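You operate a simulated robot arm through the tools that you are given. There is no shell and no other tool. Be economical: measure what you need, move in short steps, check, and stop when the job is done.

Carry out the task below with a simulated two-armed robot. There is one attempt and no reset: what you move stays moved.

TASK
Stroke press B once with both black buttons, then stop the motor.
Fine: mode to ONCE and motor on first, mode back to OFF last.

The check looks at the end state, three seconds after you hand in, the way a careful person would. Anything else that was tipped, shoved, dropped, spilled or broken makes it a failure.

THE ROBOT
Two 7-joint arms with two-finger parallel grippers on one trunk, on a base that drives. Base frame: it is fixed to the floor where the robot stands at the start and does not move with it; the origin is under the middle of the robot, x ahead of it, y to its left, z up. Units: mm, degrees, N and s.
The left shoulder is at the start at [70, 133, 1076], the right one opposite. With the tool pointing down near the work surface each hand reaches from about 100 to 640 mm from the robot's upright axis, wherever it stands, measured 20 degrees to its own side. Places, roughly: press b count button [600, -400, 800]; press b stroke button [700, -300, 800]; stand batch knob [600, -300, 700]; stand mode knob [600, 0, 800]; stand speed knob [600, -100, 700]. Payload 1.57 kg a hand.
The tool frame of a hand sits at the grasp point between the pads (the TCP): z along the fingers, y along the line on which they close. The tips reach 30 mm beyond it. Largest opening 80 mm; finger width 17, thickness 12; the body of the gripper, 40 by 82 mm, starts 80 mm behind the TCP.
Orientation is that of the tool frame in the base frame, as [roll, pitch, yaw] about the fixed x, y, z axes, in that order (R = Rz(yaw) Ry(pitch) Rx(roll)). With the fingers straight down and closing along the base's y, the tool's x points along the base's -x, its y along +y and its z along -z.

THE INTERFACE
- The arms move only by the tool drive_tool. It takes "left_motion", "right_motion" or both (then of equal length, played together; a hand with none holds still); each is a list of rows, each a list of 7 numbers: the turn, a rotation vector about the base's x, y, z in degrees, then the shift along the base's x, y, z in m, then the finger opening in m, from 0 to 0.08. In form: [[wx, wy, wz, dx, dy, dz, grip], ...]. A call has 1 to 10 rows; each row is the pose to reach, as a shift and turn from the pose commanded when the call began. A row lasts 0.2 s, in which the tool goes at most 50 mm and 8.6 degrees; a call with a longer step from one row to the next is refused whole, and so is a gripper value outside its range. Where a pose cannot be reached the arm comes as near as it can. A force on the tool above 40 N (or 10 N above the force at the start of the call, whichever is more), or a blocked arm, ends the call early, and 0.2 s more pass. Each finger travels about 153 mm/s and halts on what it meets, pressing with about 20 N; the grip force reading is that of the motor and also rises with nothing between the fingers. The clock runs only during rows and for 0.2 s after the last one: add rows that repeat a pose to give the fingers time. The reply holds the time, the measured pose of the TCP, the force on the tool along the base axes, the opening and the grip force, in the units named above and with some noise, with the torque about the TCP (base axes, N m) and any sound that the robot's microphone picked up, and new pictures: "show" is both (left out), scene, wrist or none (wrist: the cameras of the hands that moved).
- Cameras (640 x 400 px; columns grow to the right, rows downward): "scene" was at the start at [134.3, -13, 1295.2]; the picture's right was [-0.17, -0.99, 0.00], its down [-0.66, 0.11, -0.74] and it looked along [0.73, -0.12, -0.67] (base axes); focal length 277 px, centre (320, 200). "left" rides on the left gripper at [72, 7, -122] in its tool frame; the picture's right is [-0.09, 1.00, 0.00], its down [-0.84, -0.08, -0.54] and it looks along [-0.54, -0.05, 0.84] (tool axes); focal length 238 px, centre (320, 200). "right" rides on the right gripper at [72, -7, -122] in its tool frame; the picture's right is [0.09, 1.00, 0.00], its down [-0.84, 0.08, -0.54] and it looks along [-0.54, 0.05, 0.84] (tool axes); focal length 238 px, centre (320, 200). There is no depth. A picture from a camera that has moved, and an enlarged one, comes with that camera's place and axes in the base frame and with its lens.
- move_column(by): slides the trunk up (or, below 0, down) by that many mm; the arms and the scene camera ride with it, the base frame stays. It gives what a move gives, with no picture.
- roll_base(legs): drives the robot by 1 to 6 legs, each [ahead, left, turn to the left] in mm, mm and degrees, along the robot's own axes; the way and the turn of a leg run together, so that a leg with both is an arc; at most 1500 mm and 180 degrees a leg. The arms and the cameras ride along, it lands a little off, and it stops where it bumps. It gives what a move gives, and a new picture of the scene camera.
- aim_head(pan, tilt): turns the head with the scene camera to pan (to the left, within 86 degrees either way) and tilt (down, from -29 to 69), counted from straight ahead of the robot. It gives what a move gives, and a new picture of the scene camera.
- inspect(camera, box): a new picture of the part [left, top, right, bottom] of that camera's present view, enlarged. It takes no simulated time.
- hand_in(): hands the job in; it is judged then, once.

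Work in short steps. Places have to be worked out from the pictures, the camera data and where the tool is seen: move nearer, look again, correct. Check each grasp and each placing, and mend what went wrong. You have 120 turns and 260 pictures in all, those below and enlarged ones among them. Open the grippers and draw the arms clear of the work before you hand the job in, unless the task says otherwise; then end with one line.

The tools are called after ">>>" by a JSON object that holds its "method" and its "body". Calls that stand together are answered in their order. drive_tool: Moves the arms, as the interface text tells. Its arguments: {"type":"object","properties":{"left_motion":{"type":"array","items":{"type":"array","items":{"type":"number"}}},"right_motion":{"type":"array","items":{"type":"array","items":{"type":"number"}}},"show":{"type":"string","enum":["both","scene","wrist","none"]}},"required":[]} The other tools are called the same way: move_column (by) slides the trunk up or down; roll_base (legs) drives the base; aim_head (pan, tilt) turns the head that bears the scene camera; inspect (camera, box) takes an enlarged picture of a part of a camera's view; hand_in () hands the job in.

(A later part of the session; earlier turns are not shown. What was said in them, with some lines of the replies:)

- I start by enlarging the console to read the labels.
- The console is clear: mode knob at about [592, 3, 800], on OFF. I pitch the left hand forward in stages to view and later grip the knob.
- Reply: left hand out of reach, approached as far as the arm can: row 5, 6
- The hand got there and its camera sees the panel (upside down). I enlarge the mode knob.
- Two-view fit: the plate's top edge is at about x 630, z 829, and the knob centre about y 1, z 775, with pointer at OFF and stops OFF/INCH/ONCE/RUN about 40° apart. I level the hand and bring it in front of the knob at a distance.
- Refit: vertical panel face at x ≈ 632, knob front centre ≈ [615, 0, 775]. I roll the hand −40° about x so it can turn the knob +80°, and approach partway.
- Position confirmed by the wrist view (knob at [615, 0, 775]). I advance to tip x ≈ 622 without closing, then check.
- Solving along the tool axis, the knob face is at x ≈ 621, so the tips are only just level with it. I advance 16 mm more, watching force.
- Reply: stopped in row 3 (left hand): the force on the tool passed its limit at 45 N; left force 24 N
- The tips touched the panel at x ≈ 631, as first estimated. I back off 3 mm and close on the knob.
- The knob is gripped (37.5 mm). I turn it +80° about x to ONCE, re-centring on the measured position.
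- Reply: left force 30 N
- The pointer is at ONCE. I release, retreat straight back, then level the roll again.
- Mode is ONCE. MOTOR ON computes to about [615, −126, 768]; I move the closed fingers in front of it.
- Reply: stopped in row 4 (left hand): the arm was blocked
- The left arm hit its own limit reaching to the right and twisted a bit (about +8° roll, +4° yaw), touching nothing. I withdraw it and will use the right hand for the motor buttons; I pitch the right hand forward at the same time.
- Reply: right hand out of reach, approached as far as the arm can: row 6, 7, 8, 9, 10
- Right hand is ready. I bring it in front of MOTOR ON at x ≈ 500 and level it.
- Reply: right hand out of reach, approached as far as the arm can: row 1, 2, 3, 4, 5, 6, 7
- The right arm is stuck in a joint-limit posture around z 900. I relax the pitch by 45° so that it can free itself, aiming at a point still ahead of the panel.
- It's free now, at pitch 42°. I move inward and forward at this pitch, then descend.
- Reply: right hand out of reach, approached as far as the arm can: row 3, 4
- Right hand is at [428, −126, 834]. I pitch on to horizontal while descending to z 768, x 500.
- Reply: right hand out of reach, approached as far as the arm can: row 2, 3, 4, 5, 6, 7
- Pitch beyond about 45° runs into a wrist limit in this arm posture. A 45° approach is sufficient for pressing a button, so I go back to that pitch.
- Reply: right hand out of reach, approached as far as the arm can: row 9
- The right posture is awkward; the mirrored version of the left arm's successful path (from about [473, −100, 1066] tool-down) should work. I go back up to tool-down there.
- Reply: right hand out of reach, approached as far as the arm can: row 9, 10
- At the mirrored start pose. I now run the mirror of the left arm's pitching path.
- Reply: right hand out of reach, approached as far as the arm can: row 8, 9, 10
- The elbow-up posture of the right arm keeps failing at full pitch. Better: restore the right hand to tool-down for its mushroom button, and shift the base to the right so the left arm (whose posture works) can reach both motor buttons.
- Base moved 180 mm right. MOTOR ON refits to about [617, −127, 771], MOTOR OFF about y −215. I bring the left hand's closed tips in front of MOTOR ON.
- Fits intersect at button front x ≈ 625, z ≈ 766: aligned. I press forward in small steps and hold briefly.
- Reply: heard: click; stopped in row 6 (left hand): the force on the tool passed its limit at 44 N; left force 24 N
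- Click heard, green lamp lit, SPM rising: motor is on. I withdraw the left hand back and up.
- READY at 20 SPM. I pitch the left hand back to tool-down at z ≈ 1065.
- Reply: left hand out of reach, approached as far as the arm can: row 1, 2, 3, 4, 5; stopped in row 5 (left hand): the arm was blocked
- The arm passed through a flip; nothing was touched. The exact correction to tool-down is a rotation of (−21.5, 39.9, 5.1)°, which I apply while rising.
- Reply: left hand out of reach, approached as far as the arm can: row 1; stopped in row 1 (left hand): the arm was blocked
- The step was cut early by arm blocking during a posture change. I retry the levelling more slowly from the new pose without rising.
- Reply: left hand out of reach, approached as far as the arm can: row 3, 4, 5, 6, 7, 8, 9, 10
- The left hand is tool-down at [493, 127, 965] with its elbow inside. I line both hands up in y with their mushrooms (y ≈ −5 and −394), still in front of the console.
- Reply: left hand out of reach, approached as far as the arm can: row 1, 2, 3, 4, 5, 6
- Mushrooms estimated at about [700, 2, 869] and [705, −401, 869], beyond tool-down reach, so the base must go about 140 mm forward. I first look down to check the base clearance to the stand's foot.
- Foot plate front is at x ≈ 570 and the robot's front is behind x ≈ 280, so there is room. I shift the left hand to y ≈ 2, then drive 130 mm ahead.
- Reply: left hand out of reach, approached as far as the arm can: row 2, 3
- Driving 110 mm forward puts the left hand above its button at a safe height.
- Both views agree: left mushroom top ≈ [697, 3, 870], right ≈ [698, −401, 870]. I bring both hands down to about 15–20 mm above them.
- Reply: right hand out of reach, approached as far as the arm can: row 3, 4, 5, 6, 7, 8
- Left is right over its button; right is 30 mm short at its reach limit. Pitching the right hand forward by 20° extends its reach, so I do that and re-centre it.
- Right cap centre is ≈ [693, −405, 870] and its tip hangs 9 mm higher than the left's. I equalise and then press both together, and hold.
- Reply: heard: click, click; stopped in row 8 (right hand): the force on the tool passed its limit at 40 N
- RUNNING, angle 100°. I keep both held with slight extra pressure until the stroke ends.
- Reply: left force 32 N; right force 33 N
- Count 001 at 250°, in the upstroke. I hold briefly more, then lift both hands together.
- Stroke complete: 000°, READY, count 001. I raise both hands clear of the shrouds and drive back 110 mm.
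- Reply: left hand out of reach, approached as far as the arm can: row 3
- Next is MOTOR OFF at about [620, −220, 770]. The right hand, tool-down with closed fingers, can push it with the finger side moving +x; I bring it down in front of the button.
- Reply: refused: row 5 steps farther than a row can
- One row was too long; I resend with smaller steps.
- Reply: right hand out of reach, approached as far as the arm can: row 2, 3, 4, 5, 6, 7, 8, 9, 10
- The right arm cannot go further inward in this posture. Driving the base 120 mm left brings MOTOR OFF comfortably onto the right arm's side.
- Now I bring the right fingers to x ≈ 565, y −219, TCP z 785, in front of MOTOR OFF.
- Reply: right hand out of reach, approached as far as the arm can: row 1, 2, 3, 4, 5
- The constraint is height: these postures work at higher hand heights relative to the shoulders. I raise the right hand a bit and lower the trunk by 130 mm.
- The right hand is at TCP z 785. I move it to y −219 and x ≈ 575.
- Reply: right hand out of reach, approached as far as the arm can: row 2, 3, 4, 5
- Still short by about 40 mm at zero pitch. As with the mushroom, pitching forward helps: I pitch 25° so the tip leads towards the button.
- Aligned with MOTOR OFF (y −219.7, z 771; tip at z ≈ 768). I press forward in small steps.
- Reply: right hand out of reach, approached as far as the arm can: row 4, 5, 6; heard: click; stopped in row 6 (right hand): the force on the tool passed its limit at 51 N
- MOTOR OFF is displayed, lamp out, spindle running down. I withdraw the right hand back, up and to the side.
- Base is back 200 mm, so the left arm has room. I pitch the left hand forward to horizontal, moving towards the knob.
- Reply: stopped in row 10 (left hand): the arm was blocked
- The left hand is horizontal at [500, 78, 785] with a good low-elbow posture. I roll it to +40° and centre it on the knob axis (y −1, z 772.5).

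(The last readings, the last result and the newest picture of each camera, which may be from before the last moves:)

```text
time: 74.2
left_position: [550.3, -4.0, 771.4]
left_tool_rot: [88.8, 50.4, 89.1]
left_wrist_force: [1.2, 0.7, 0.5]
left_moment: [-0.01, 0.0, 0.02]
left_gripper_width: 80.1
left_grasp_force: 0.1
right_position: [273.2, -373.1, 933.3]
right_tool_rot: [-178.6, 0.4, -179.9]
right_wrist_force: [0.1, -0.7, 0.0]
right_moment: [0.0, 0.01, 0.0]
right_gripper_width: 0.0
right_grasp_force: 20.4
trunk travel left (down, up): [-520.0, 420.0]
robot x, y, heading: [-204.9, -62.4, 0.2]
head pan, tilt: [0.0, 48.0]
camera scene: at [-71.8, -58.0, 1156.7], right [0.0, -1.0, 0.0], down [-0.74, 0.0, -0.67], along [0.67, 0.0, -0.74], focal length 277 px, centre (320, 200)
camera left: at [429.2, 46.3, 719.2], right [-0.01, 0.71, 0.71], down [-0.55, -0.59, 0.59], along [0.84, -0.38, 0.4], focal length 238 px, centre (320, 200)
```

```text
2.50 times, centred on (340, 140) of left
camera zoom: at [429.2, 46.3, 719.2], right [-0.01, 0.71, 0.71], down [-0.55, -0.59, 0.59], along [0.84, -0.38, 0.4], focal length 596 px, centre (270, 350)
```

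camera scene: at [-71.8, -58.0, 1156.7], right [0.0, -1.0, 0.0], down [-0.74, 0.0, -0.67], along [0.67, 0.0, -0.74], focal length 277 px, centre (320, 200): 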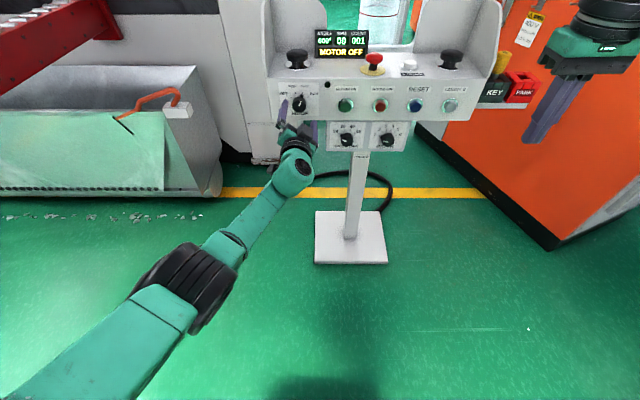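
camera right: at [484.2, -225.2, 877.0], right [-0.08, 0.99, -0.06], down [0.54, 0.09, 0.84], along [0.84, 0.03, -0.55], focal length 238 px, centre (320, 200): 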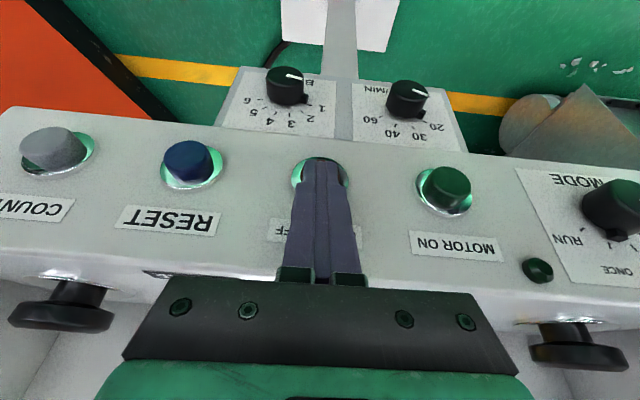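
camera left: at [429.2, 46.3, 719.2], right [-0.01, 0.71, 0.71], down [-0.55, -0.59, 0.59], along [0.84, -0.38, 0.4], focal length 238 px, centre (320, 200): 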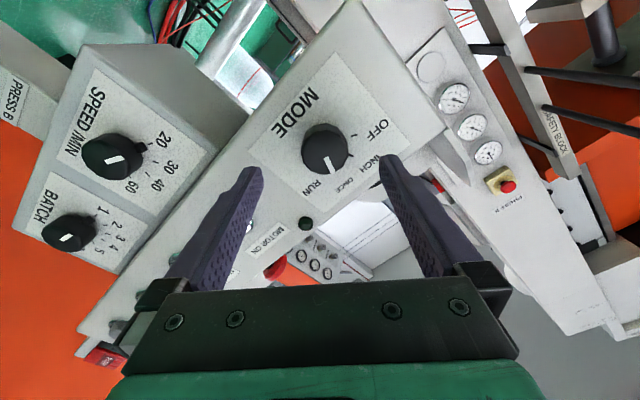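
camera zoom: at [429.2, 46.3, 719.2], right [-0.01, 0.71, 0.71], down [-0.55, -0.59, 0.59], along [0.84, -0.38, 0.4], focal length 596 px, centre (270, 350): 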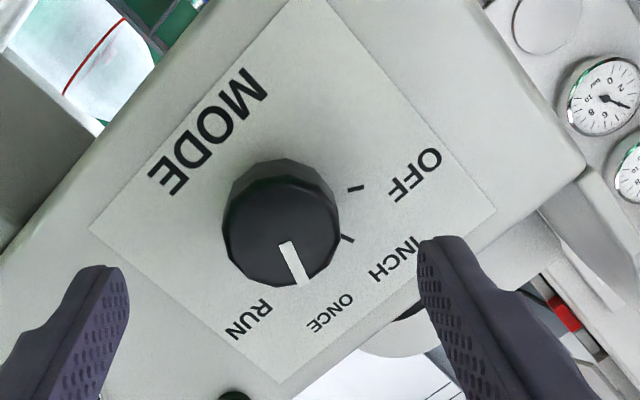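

Knob centre at about y −2, z 773 in this view. I advance to TCP x ≈ 597 and close on it.

>>> {"method": "drive_tool", "body": {"left_motion": [[0, 0, 0, 0.02, 0.002, 0.001, 0.08], [0, 0, 0, 0.037, 0.002, 0.001, 0.08], [0, 0, 0, 0.047, 0.002, 0.001, 0.08], [0, 0, 0, 0.047, 0.002, 0.001, 0.05], [0, 0, 0, 0.047, 0.002, 0.001, 0.03], [0, 0, 0, 0.047, 0.002, 0.001, 0.02], [0, 0, 0, 0.047, 0.002, 0.001, 0.02]]}}

>>> {"method": "inspect", "body": {"camera": "left", "box": [220, 60, 460, 220]}}

```text
time: 75.8
left_position: [561.3, -5.0, 772.2]
left_tool_rot: [88.8, 50.4, 89.0]
left_wrist_force: [0.3, 0.5, -0.6]
left_moment: [-0.06, -0.02, 0.01]
left_gripper_width: 20.0
left_grasp_force: 0.0
left hand out of reach, approached as far as the arm can: row 1, 2, 3, 4, 5, 6, 7
right_position: [272.8, -373.9, 933.0]
right_tool_rot: [-178.5, 0.3, -179.8]
right_wrist_force: [-0.2, -0.1, -0.1]
right_moment: [-0.03, -0.01, 0.01]
right_gripper_width: 0.0
right_grasp_force: 20.2
trunk travel left (down, up): [-520.0, 420.0]
robot x, y, heading: [-206.1, -60.1, 0.3]
head pan, tilt: [0.0, 48.0]
camera scene: at [-71.8, -58.0, 1156.8], right [0.0, -1.0, 0.0], down [-0.74, 0.0, -0.67], along [0.67, 0.0, -0.74], focal length 277 px, centre (320, 200)
camera left: at [439.0, 46.9, 719.7], right [-0.01, 0.71, 0.71], down [-0.55, -0.59, 0.59], along [0.84, -0.38, 0.39], focal length 238 px, centre (320, 200)
```

scene: 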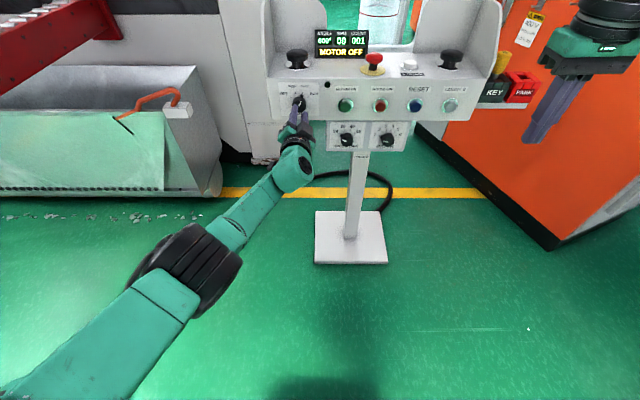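
left: 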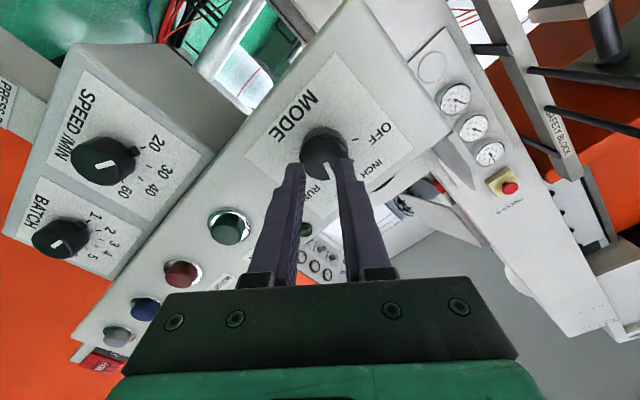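

```text
2.50 times, centred on (340, 140) of left
camera zoom: at [439.0, 46.9, 719.7], right [-0.01, 0.71, 0.71], down [-0.55, -0.59, 0.59], along [0.84, -0.38, 0.39], focal length 596 px, centre (270, 350)
```

zoom: 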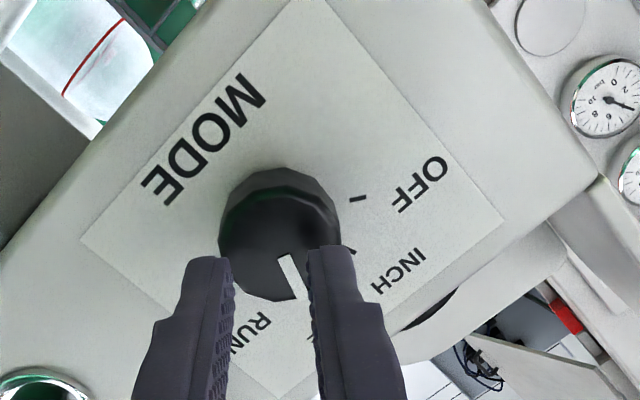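

The arm was fully extended before reaching, closing on air short of the knob. I open, pull back 90 mm, and drive the base forward 100 mm.

>>> {"method": "drive_tool", "body": {"left_motion": [[0, 0, 0, 0, 0, 0, 0.05], [0, 0, 0, 0, 0, 0, 0.08], [0, 0, 0, -0.03, 0, 0, 0.08], [0, 0, 0, -0.06, 0.002, 0, 0.08], [0, 0, 0, -0.1, 0.003, 0, 0.08]], "show": "none"}}

>>> {"method": "roll_base", "body": {"legs": [[90, 0, 0]]}}

```text
time: 77.0
left_position: [459.6, 0.6, 774.1]
left_tool_rot: [88.8, 50.4, 89.1]
left_wrist_force: [0.5, 0.8, 0.7]
left_moment: [-0.03, 0.02, -0.01]
left_gripper_width: 80.1
left_grasp_force: 0.1
right_position: [269.3, -372.9, 933.0]
right_tool_rot: [-178.6, 0.3, -179.8]
right_wrist_force: [-1.1, -0.7, -1.2]
right_moment: [-0.03, 0.02, 0.0]
right_gripper_width: 0.2
right_grasp_force: 20.0
trunk travel left (down, up): [-520.0, 420.0]
robot x, y, heading: [-201.3, -59.8, 0.0]
head pan, tilt: [0.0, 48.0]
```

```text
time: 78.1
left_position: [550.2, -0.4, 772.4]
left_tool_rot: [89.0, 50.5, 89.1]
left_wrist_force: [-0.7, 0.3, -0.6]
left_moment: [0.02, 0.0, -0.03]
left_gripper_width: 80.0
left_grasp_force: 0.1
right_position: [363.0, -372.8, 932.7]
right_tool_rot: [-178.6, 0.2, -179.8]
right_wrist_force: [0.0, -0.4, -0.3]
right_moment: [-0.01, 0.04, 0.01]
right_gripper_width: 0.1
right_grasp_force: 20.2
trunk travel left (down, up): [-520.0, 420.0]
robot x, y, heading: [-115.0, -56.5, 0.2]
head pan, tilt: [0.0, 48.0]
camera scene: at [18.7, -57.6, 1156.7], right [0.0, -1.0, 0.0], down [-0.74, 0.0, -0.67], along [0.67, 0.0, -0.74], focal length 277 px, centre (320, 200)
```

scene: 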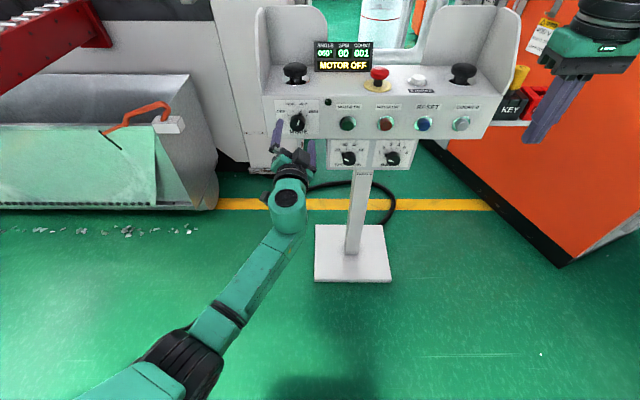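

Now at [550, 0, 772] with reach to spare. I advance 47 mm and close on the knob.

>>> {"method": "drive_tool", "body": {"left_motion": [[0, 0, 0, 0.02, -0.001, 0, 0.08], [0, 0, 0, 0.037, -0.001, 0, 0.08], [0, 0, 0, 0.047, -0.001, 0, 0.08], [0, 0, 0, 0.047, -0.001, 0, 0.06], [0, 0, 0, 0.047, -0.001, 0, 0.04], [0, 0, 0, 0.047, -0.001, 0, 0.02], [0, 0, 0, 0.047, -0.001, 0, 0.02]]}}

>>> {"method": "inspect", "body": {"camera": "left", "box": [220, 60, 460, 220]}}

```text
time: 79.7
left_position: [598.3, -1.0, 772.9]
left_tool_rot: [88.8, 50.4, 89.1]
left_wrist_force: [2.8, 0.7, 2.7]
left_moment: [0.01, -0.03, 0.09]
left_gripper_width: 37.6
left_grasp_force: 43.3
right_position: [362.7, -372.4, 932.5]
right_tool_rot: [-178.6, 0.4, -179.8]
right_wrist_force: [1.5, -0.3, -0.4]
right_moment: [-0.01, -0.04, -0.03]
right_gripper_width: 0.0
right_grasp_force: 20.0
trunk travel left (down, up): [-520.0, 420.0]
robot x, y, heading: [-112.8, -59.2, 0.1]
head pan, tilt: [0.0, 48.0]
camera scene: at [18.0, -57.5, 1156.8], right [0.0, -1.0, 0.0], down [-0.74, 0.0, -0.67], along [0.67, 0.0, -0.74], focal length 277 px, centre (320, 200)
camera left: at [476.6, 50.3, 720.6], right [-0.01, 0.71, 0.71], down [-0.55, -0.59, 0.59], along [0.84, -0.38, 0.4], focal length 238 px, centre (320, 200)
```

scene: 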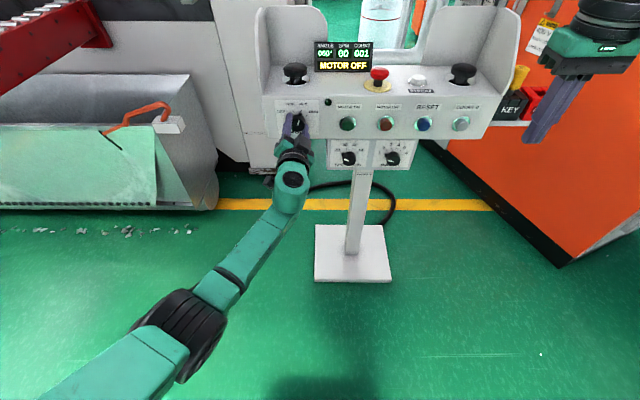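
left: 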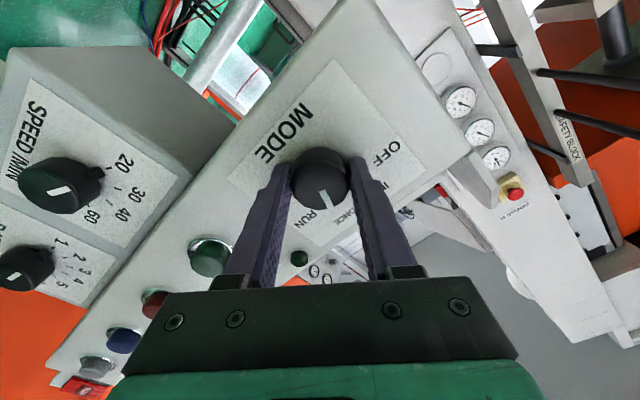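

```text
2.50 times, centred on (340, 140) of left
camera zoom: at [476.6, 50.3, 720.6], right [-0.01, 0.71, 0.71], down [-0.55, -0.59, 0.59], along [0.84, -0.38, 0.4], focal length 596 px, centre (270, 350)
```

zoom: 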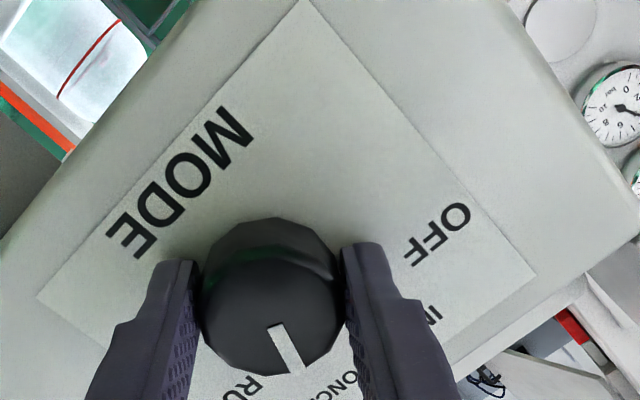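

Gripped well centred (37.6 mm, low forces). I turn −80° back to OFF.

>>> {"method": "drive_tool", "body": {"left_motion": [[-8, 0, 0, 0, 0, 0, 0.02], [-16, 0, 0, 0, 0, 0, 0.02], [-24, 0, 0, 0, 0, 0, 0.02], [-32, 0, 0, 0, 0, 0, 0.02], [-40, 0, 0, 0, 0, 0, 0.02], [-48, 0, 0, 0, 0, 0, 0.02], [-56, 0, 0, 0, 0, 0, 0.02], [-64, 0, 0, 0, 0, 0, 0.02], [-72, 0, 0, 0, 0, 0, 0.02], [-80, 0, 0, 0, 0, 0, 0.02]]}}

>>> {"method": "inspect", "body": {"camera": "scene", "box": [250, 80, 350, 155]}}

```text
time: 81.9
left_position: [598.4, -0.6, 772.6]
left_tool_rot: [-89.8, 49.5, -89.0]
left_wrist_force: [8.0, -0.6, 6.2]
left_moment: [0.55, 0.22, -0.3]
left_gripper_width: 37.4
left_grasp_force: 42.8
right_position: [362.6, -373.7, 933.5]
right_tool_rot: [-178.6, 0.3, -179.9]
right_wrist_force: [0.5, -0.4, -0.4]
right_moment: [-0.03, -0.02, 0.05]
right_gripper_width: 0.0
right_grasp_force: 20.1
trunk travel left (down, up): [-520.0, 420.0]
robot x, y, heading: [-110.4, -58.4, 0.2]
head pan, tilt: [0.0, 48.0]
camera scene: at [18.2, -58.0, 1156.8], right [0.0, -1.0, 0.0], down [-0.74, 0.0, -0.67], along [0.67, 0.0, -0.74], focal length 277 px, centre (320, 200)
camera left: at [476.5, -44.8, 714.3], right [-0.01, 0.82, -0.58], down [-0.55, 0.48, 0.69], along [0.84, 0.32, 0.45], focal length 238 px, centre (320, 200)
```

scene: 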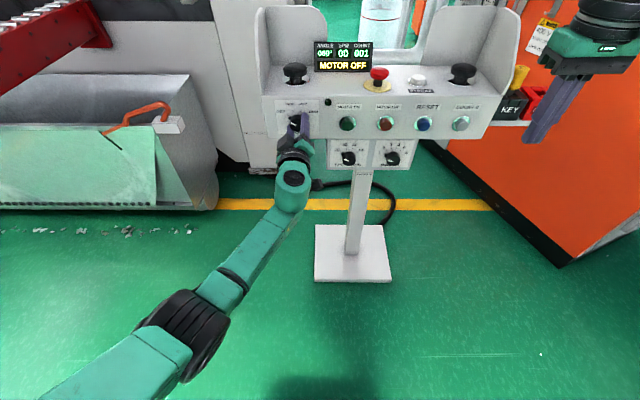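
left: 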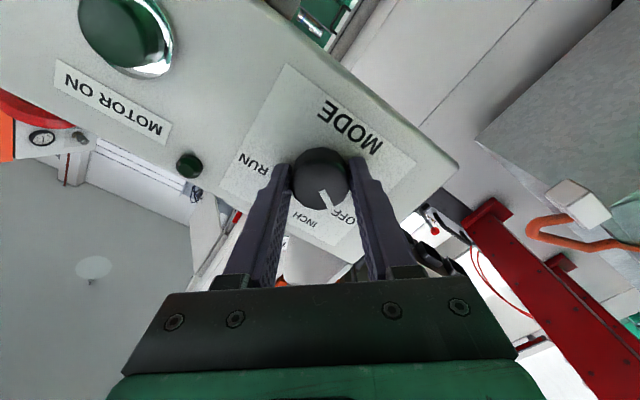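

```text
5.33 times, centred on (300, 118) of scene
camera zoom: at [18.2, -58.0, 1156.8], right [0.0, -1.0, 0.0], down [-0.74, 0.0, -0.67], along [0.67, 0.0, -0.74], focal length 1478 px, centre (427, 640)
```

zoom: 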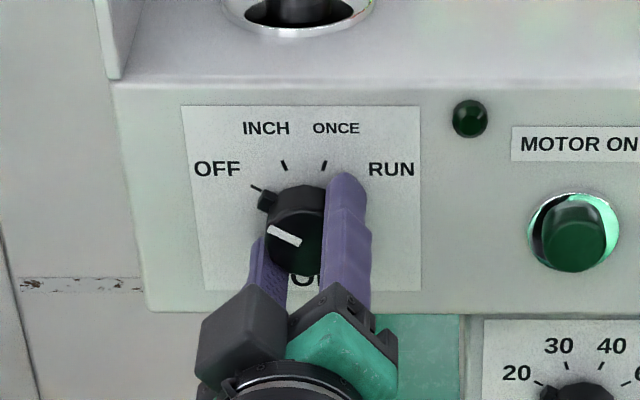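

The pointer is at or just shy of OFF, with some torque. I turn 6° more gently, then release and back off to check.

>>> {"method": "drive_tool", "body": {"left_motion": [[-3, 0, 0, 0, 0, 0, 0.02], [-6, 0, 0, 0, 0, 0, 0.02], [-6, 0, 0, 0, 0, 0, 0.02], [-6, 0, 0, 0, 0, 0, 0.05], [-6, 0, 0, 0, 0, 0, 0.08], [-6, 0, 0, 0, 0, 0, 0.08], [-6, 0, 0, -0.03, 0, 0, 0.08], [-6, 0, 0, -0.07, 0, 0, 0.08], [-6, 0, 0, -0.11, 0, 0, 0.08]]}}

>>> {"method": "inspect", "body": {"camera": "scene", "box": [250, 80, 350, 155]}}

>>> {"method": "inspect", "body": {"camera": "left", "box": [220, 60, 460, 220]}}

```text
time: 83.9
left_position: [485.4, -0.8, 774.3]
left_tool_rot: [-89.8, 43.6, -89.1]
left_wrist_force: [-1.3, 0.1, 0.0]
left_moment: [0.03, 0.0, -0.01]
left_gripper_width: 80.1
left_grasp_force: 0.1
right_position: [360.3, -372.5, 933.0]
right_tool_rot: [-178.6, 0.3, -179.7]
right_wrist_force: [0.1, 0.2, 0.6]
right_moment: [0.0, 0.0, -0.01]
right_gripper_width: 0.2
right_grasp_force: 19.8
trunk travel left (down, up): [-520.0, 420.0]
robot x, y, heading: [-112.4, -58.8, 0.2]
head pan, tilt: [0.0, 48.0]
camera scene: at [16.9, -57.7, 1156.9], right [0.0, -1.0, 0.0], down [-0.74, 0.0, -0.67], along [0.67, 0.0, -0.74], focal length 277 px, centre (320, 200)
camera left: at [364.5, -50.6, 720.1], right [-0.01, 0.75, -0.66], down [-0.55, 0.55, 0.63], along [0.83, 0.37, 0.41], focal length 238 px, centre (320, 200)
```

scene: 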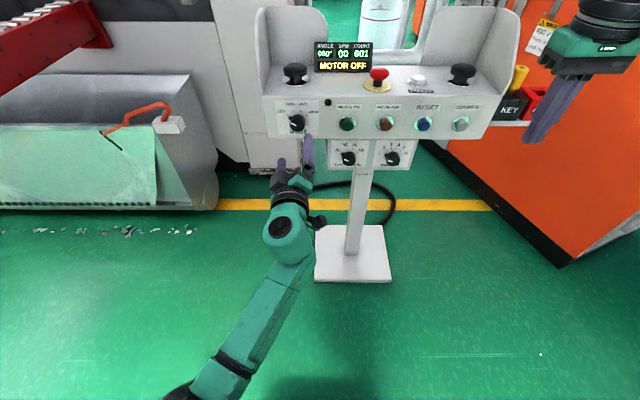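
left: 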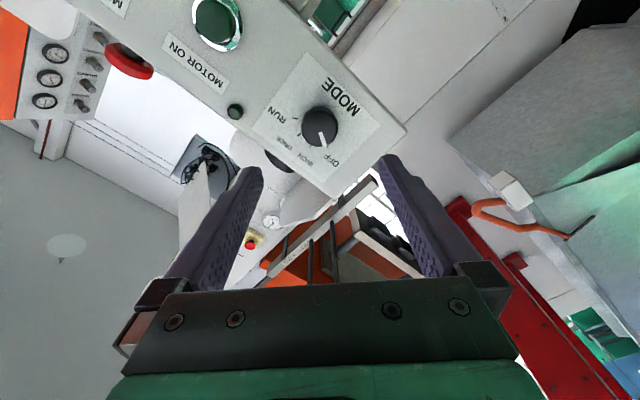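

```text
5.33 times, centred on (300, 118) of scene
camera zoom: at [16.9, -57.7, 1156.9], right [0.0, -1.0, 0.0], down [-0.74, 0.0, -0.67], along [0.67, 0.0, -0.74], focal length 1478 px, centre (427, 640)
```

zoom: 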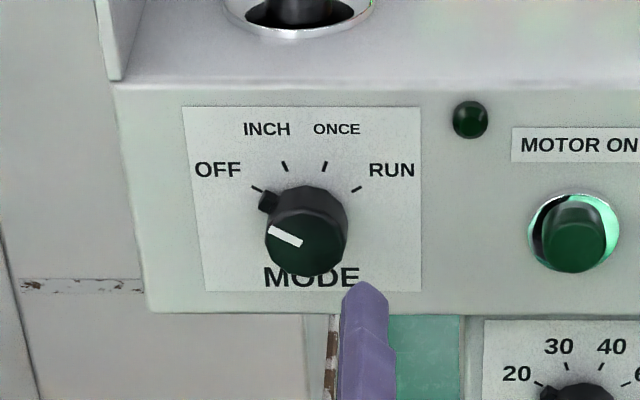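

```text
2.50 times, centred on (340, 140) of left
camera zoom: at [364.5, -50.6, 720.1], right [-0.01, 0.75, -0.66], down [-0.55, 0.55, 0.63], along [0.83, 0.37, 0.41], focal length 596 px, centre (270, 350)
```

zoom: 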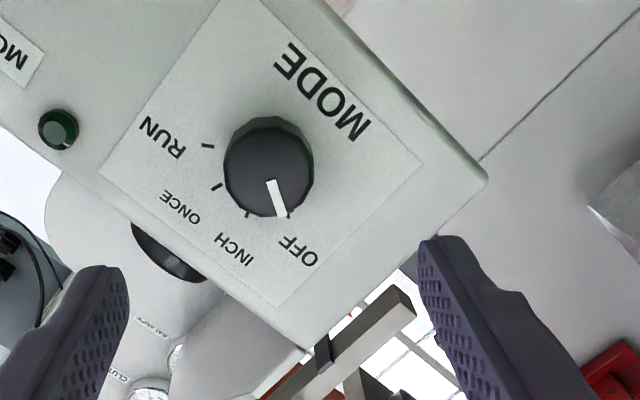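

The pointer sits on the OFF tick. I open the right gripper and back the robot away, then take a final look.

>>> {"method": "drive_tool", "body": {"right_motion": [[0, 0, 0, 0, 0, 0, 0.04], [0, 0, 0, 0, 0, 0, 0.08], [0, 0, 0, 0, 0, 0, 0.08]], "show": "none"}}

>>> {"method": "roll_base", "body": {"legs": [[-150, 0, 0]]}}

>>> {"method": "inspect", "body": {"camera": "scene", "box": [230, 0, 530, 180]}}

```text
time: 84.7
left_position: [486.3, -1.4, 773.0]
left_tool_rot: [-89.8, 43.6, -89.2]
left_wrist_force: [0.0, 0.5, 0.3]
left_moment: [-0.02, 0.01, -0.01]
left_gripper_width: 79.6
left_grasp_force: 0.0
right_position: [361.4, -371.9, 931.7]
right_tool_rot: [-178.6, 0.3, -179.8]
right_wrist_force: [0.4, -0.8, -0.4]
right_moment: [0.01, 0.01, -0.02]
right_gripper_width: 80.0
right_grasp_force: 0.1
trunk travel left (down, up): [-520.0, 420.0]
robot x, y, heading: [-114.7, -54.7, 0.2]
head pan, tilt: [0.0, 48.0]
```

```text
time: 86.1
left_position: [336.3, -1.9, 773.7]
left_tool_rot: [-89.9, 43.6, -89.0]
left_wrist_force: [0.7, 0.7, -0.2]
left_moment: [0.0, 0.02, -0.02]
left_gripper_width: 80.0
left_grasp_force: 0.0
right_position: [212.1, -372.8, 933.3]
right_tool_rot: [-178.6, 0.2, -179.9]
right_wrist_force: [-0.5, -1.2, 0.8]
right_moment: [-0.02, -0.04, -0.03]
right_gripper_width: 80.0
right_grasp_force: 0.1
trunk travel left (down, up): [-520.0, 420.0]
robot x, y, heading: [-265.1, -57.9, 0.2]
head pan, tilt: [0.0, 48.0]
camera scene: at [-132.3, -58.3, 1156.9], right [0.0, -1.0, 0.0], down [-0.74, 0.0, -0.67], along [0.67, 0.0, -0.74], focal length 277 px, centre (320, 200)
```

scene: 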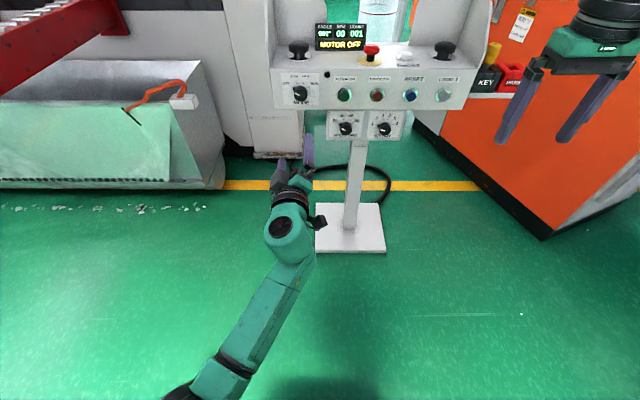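

```text
2.13 times, centred on (380, 90) of scene
camera zoom: at [-132.3, -58.3, 1156.9], right [0.0, -1.0, 0.0], down [-0.74, 0.0, -0.67], along [0.67, 0.0, -0.74], focal length 591 px, centre (192, 435)
```

zoom: 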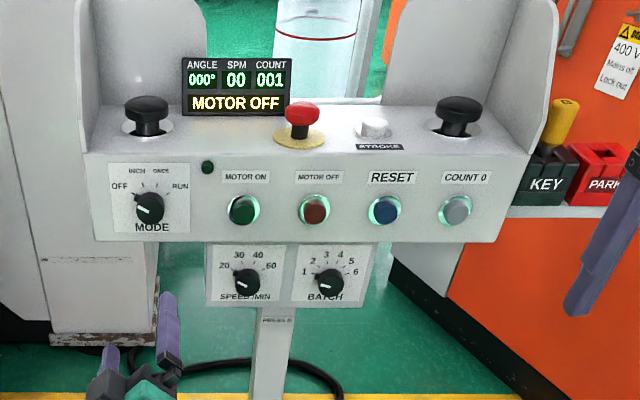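

Final state: MOTOR OFF, 000°, 00 SPM, count 001, mode at OFF, everything else unchanged and both arms clear, so I hand in.

>>> {"method": "hand_in", "body": {}}

```text
The job is handed in.
```

Press B made one full stroke with both black buttons (count 001, back at 000°), then I stopped the motor and turned the mode back to OFF; the job is handed in.
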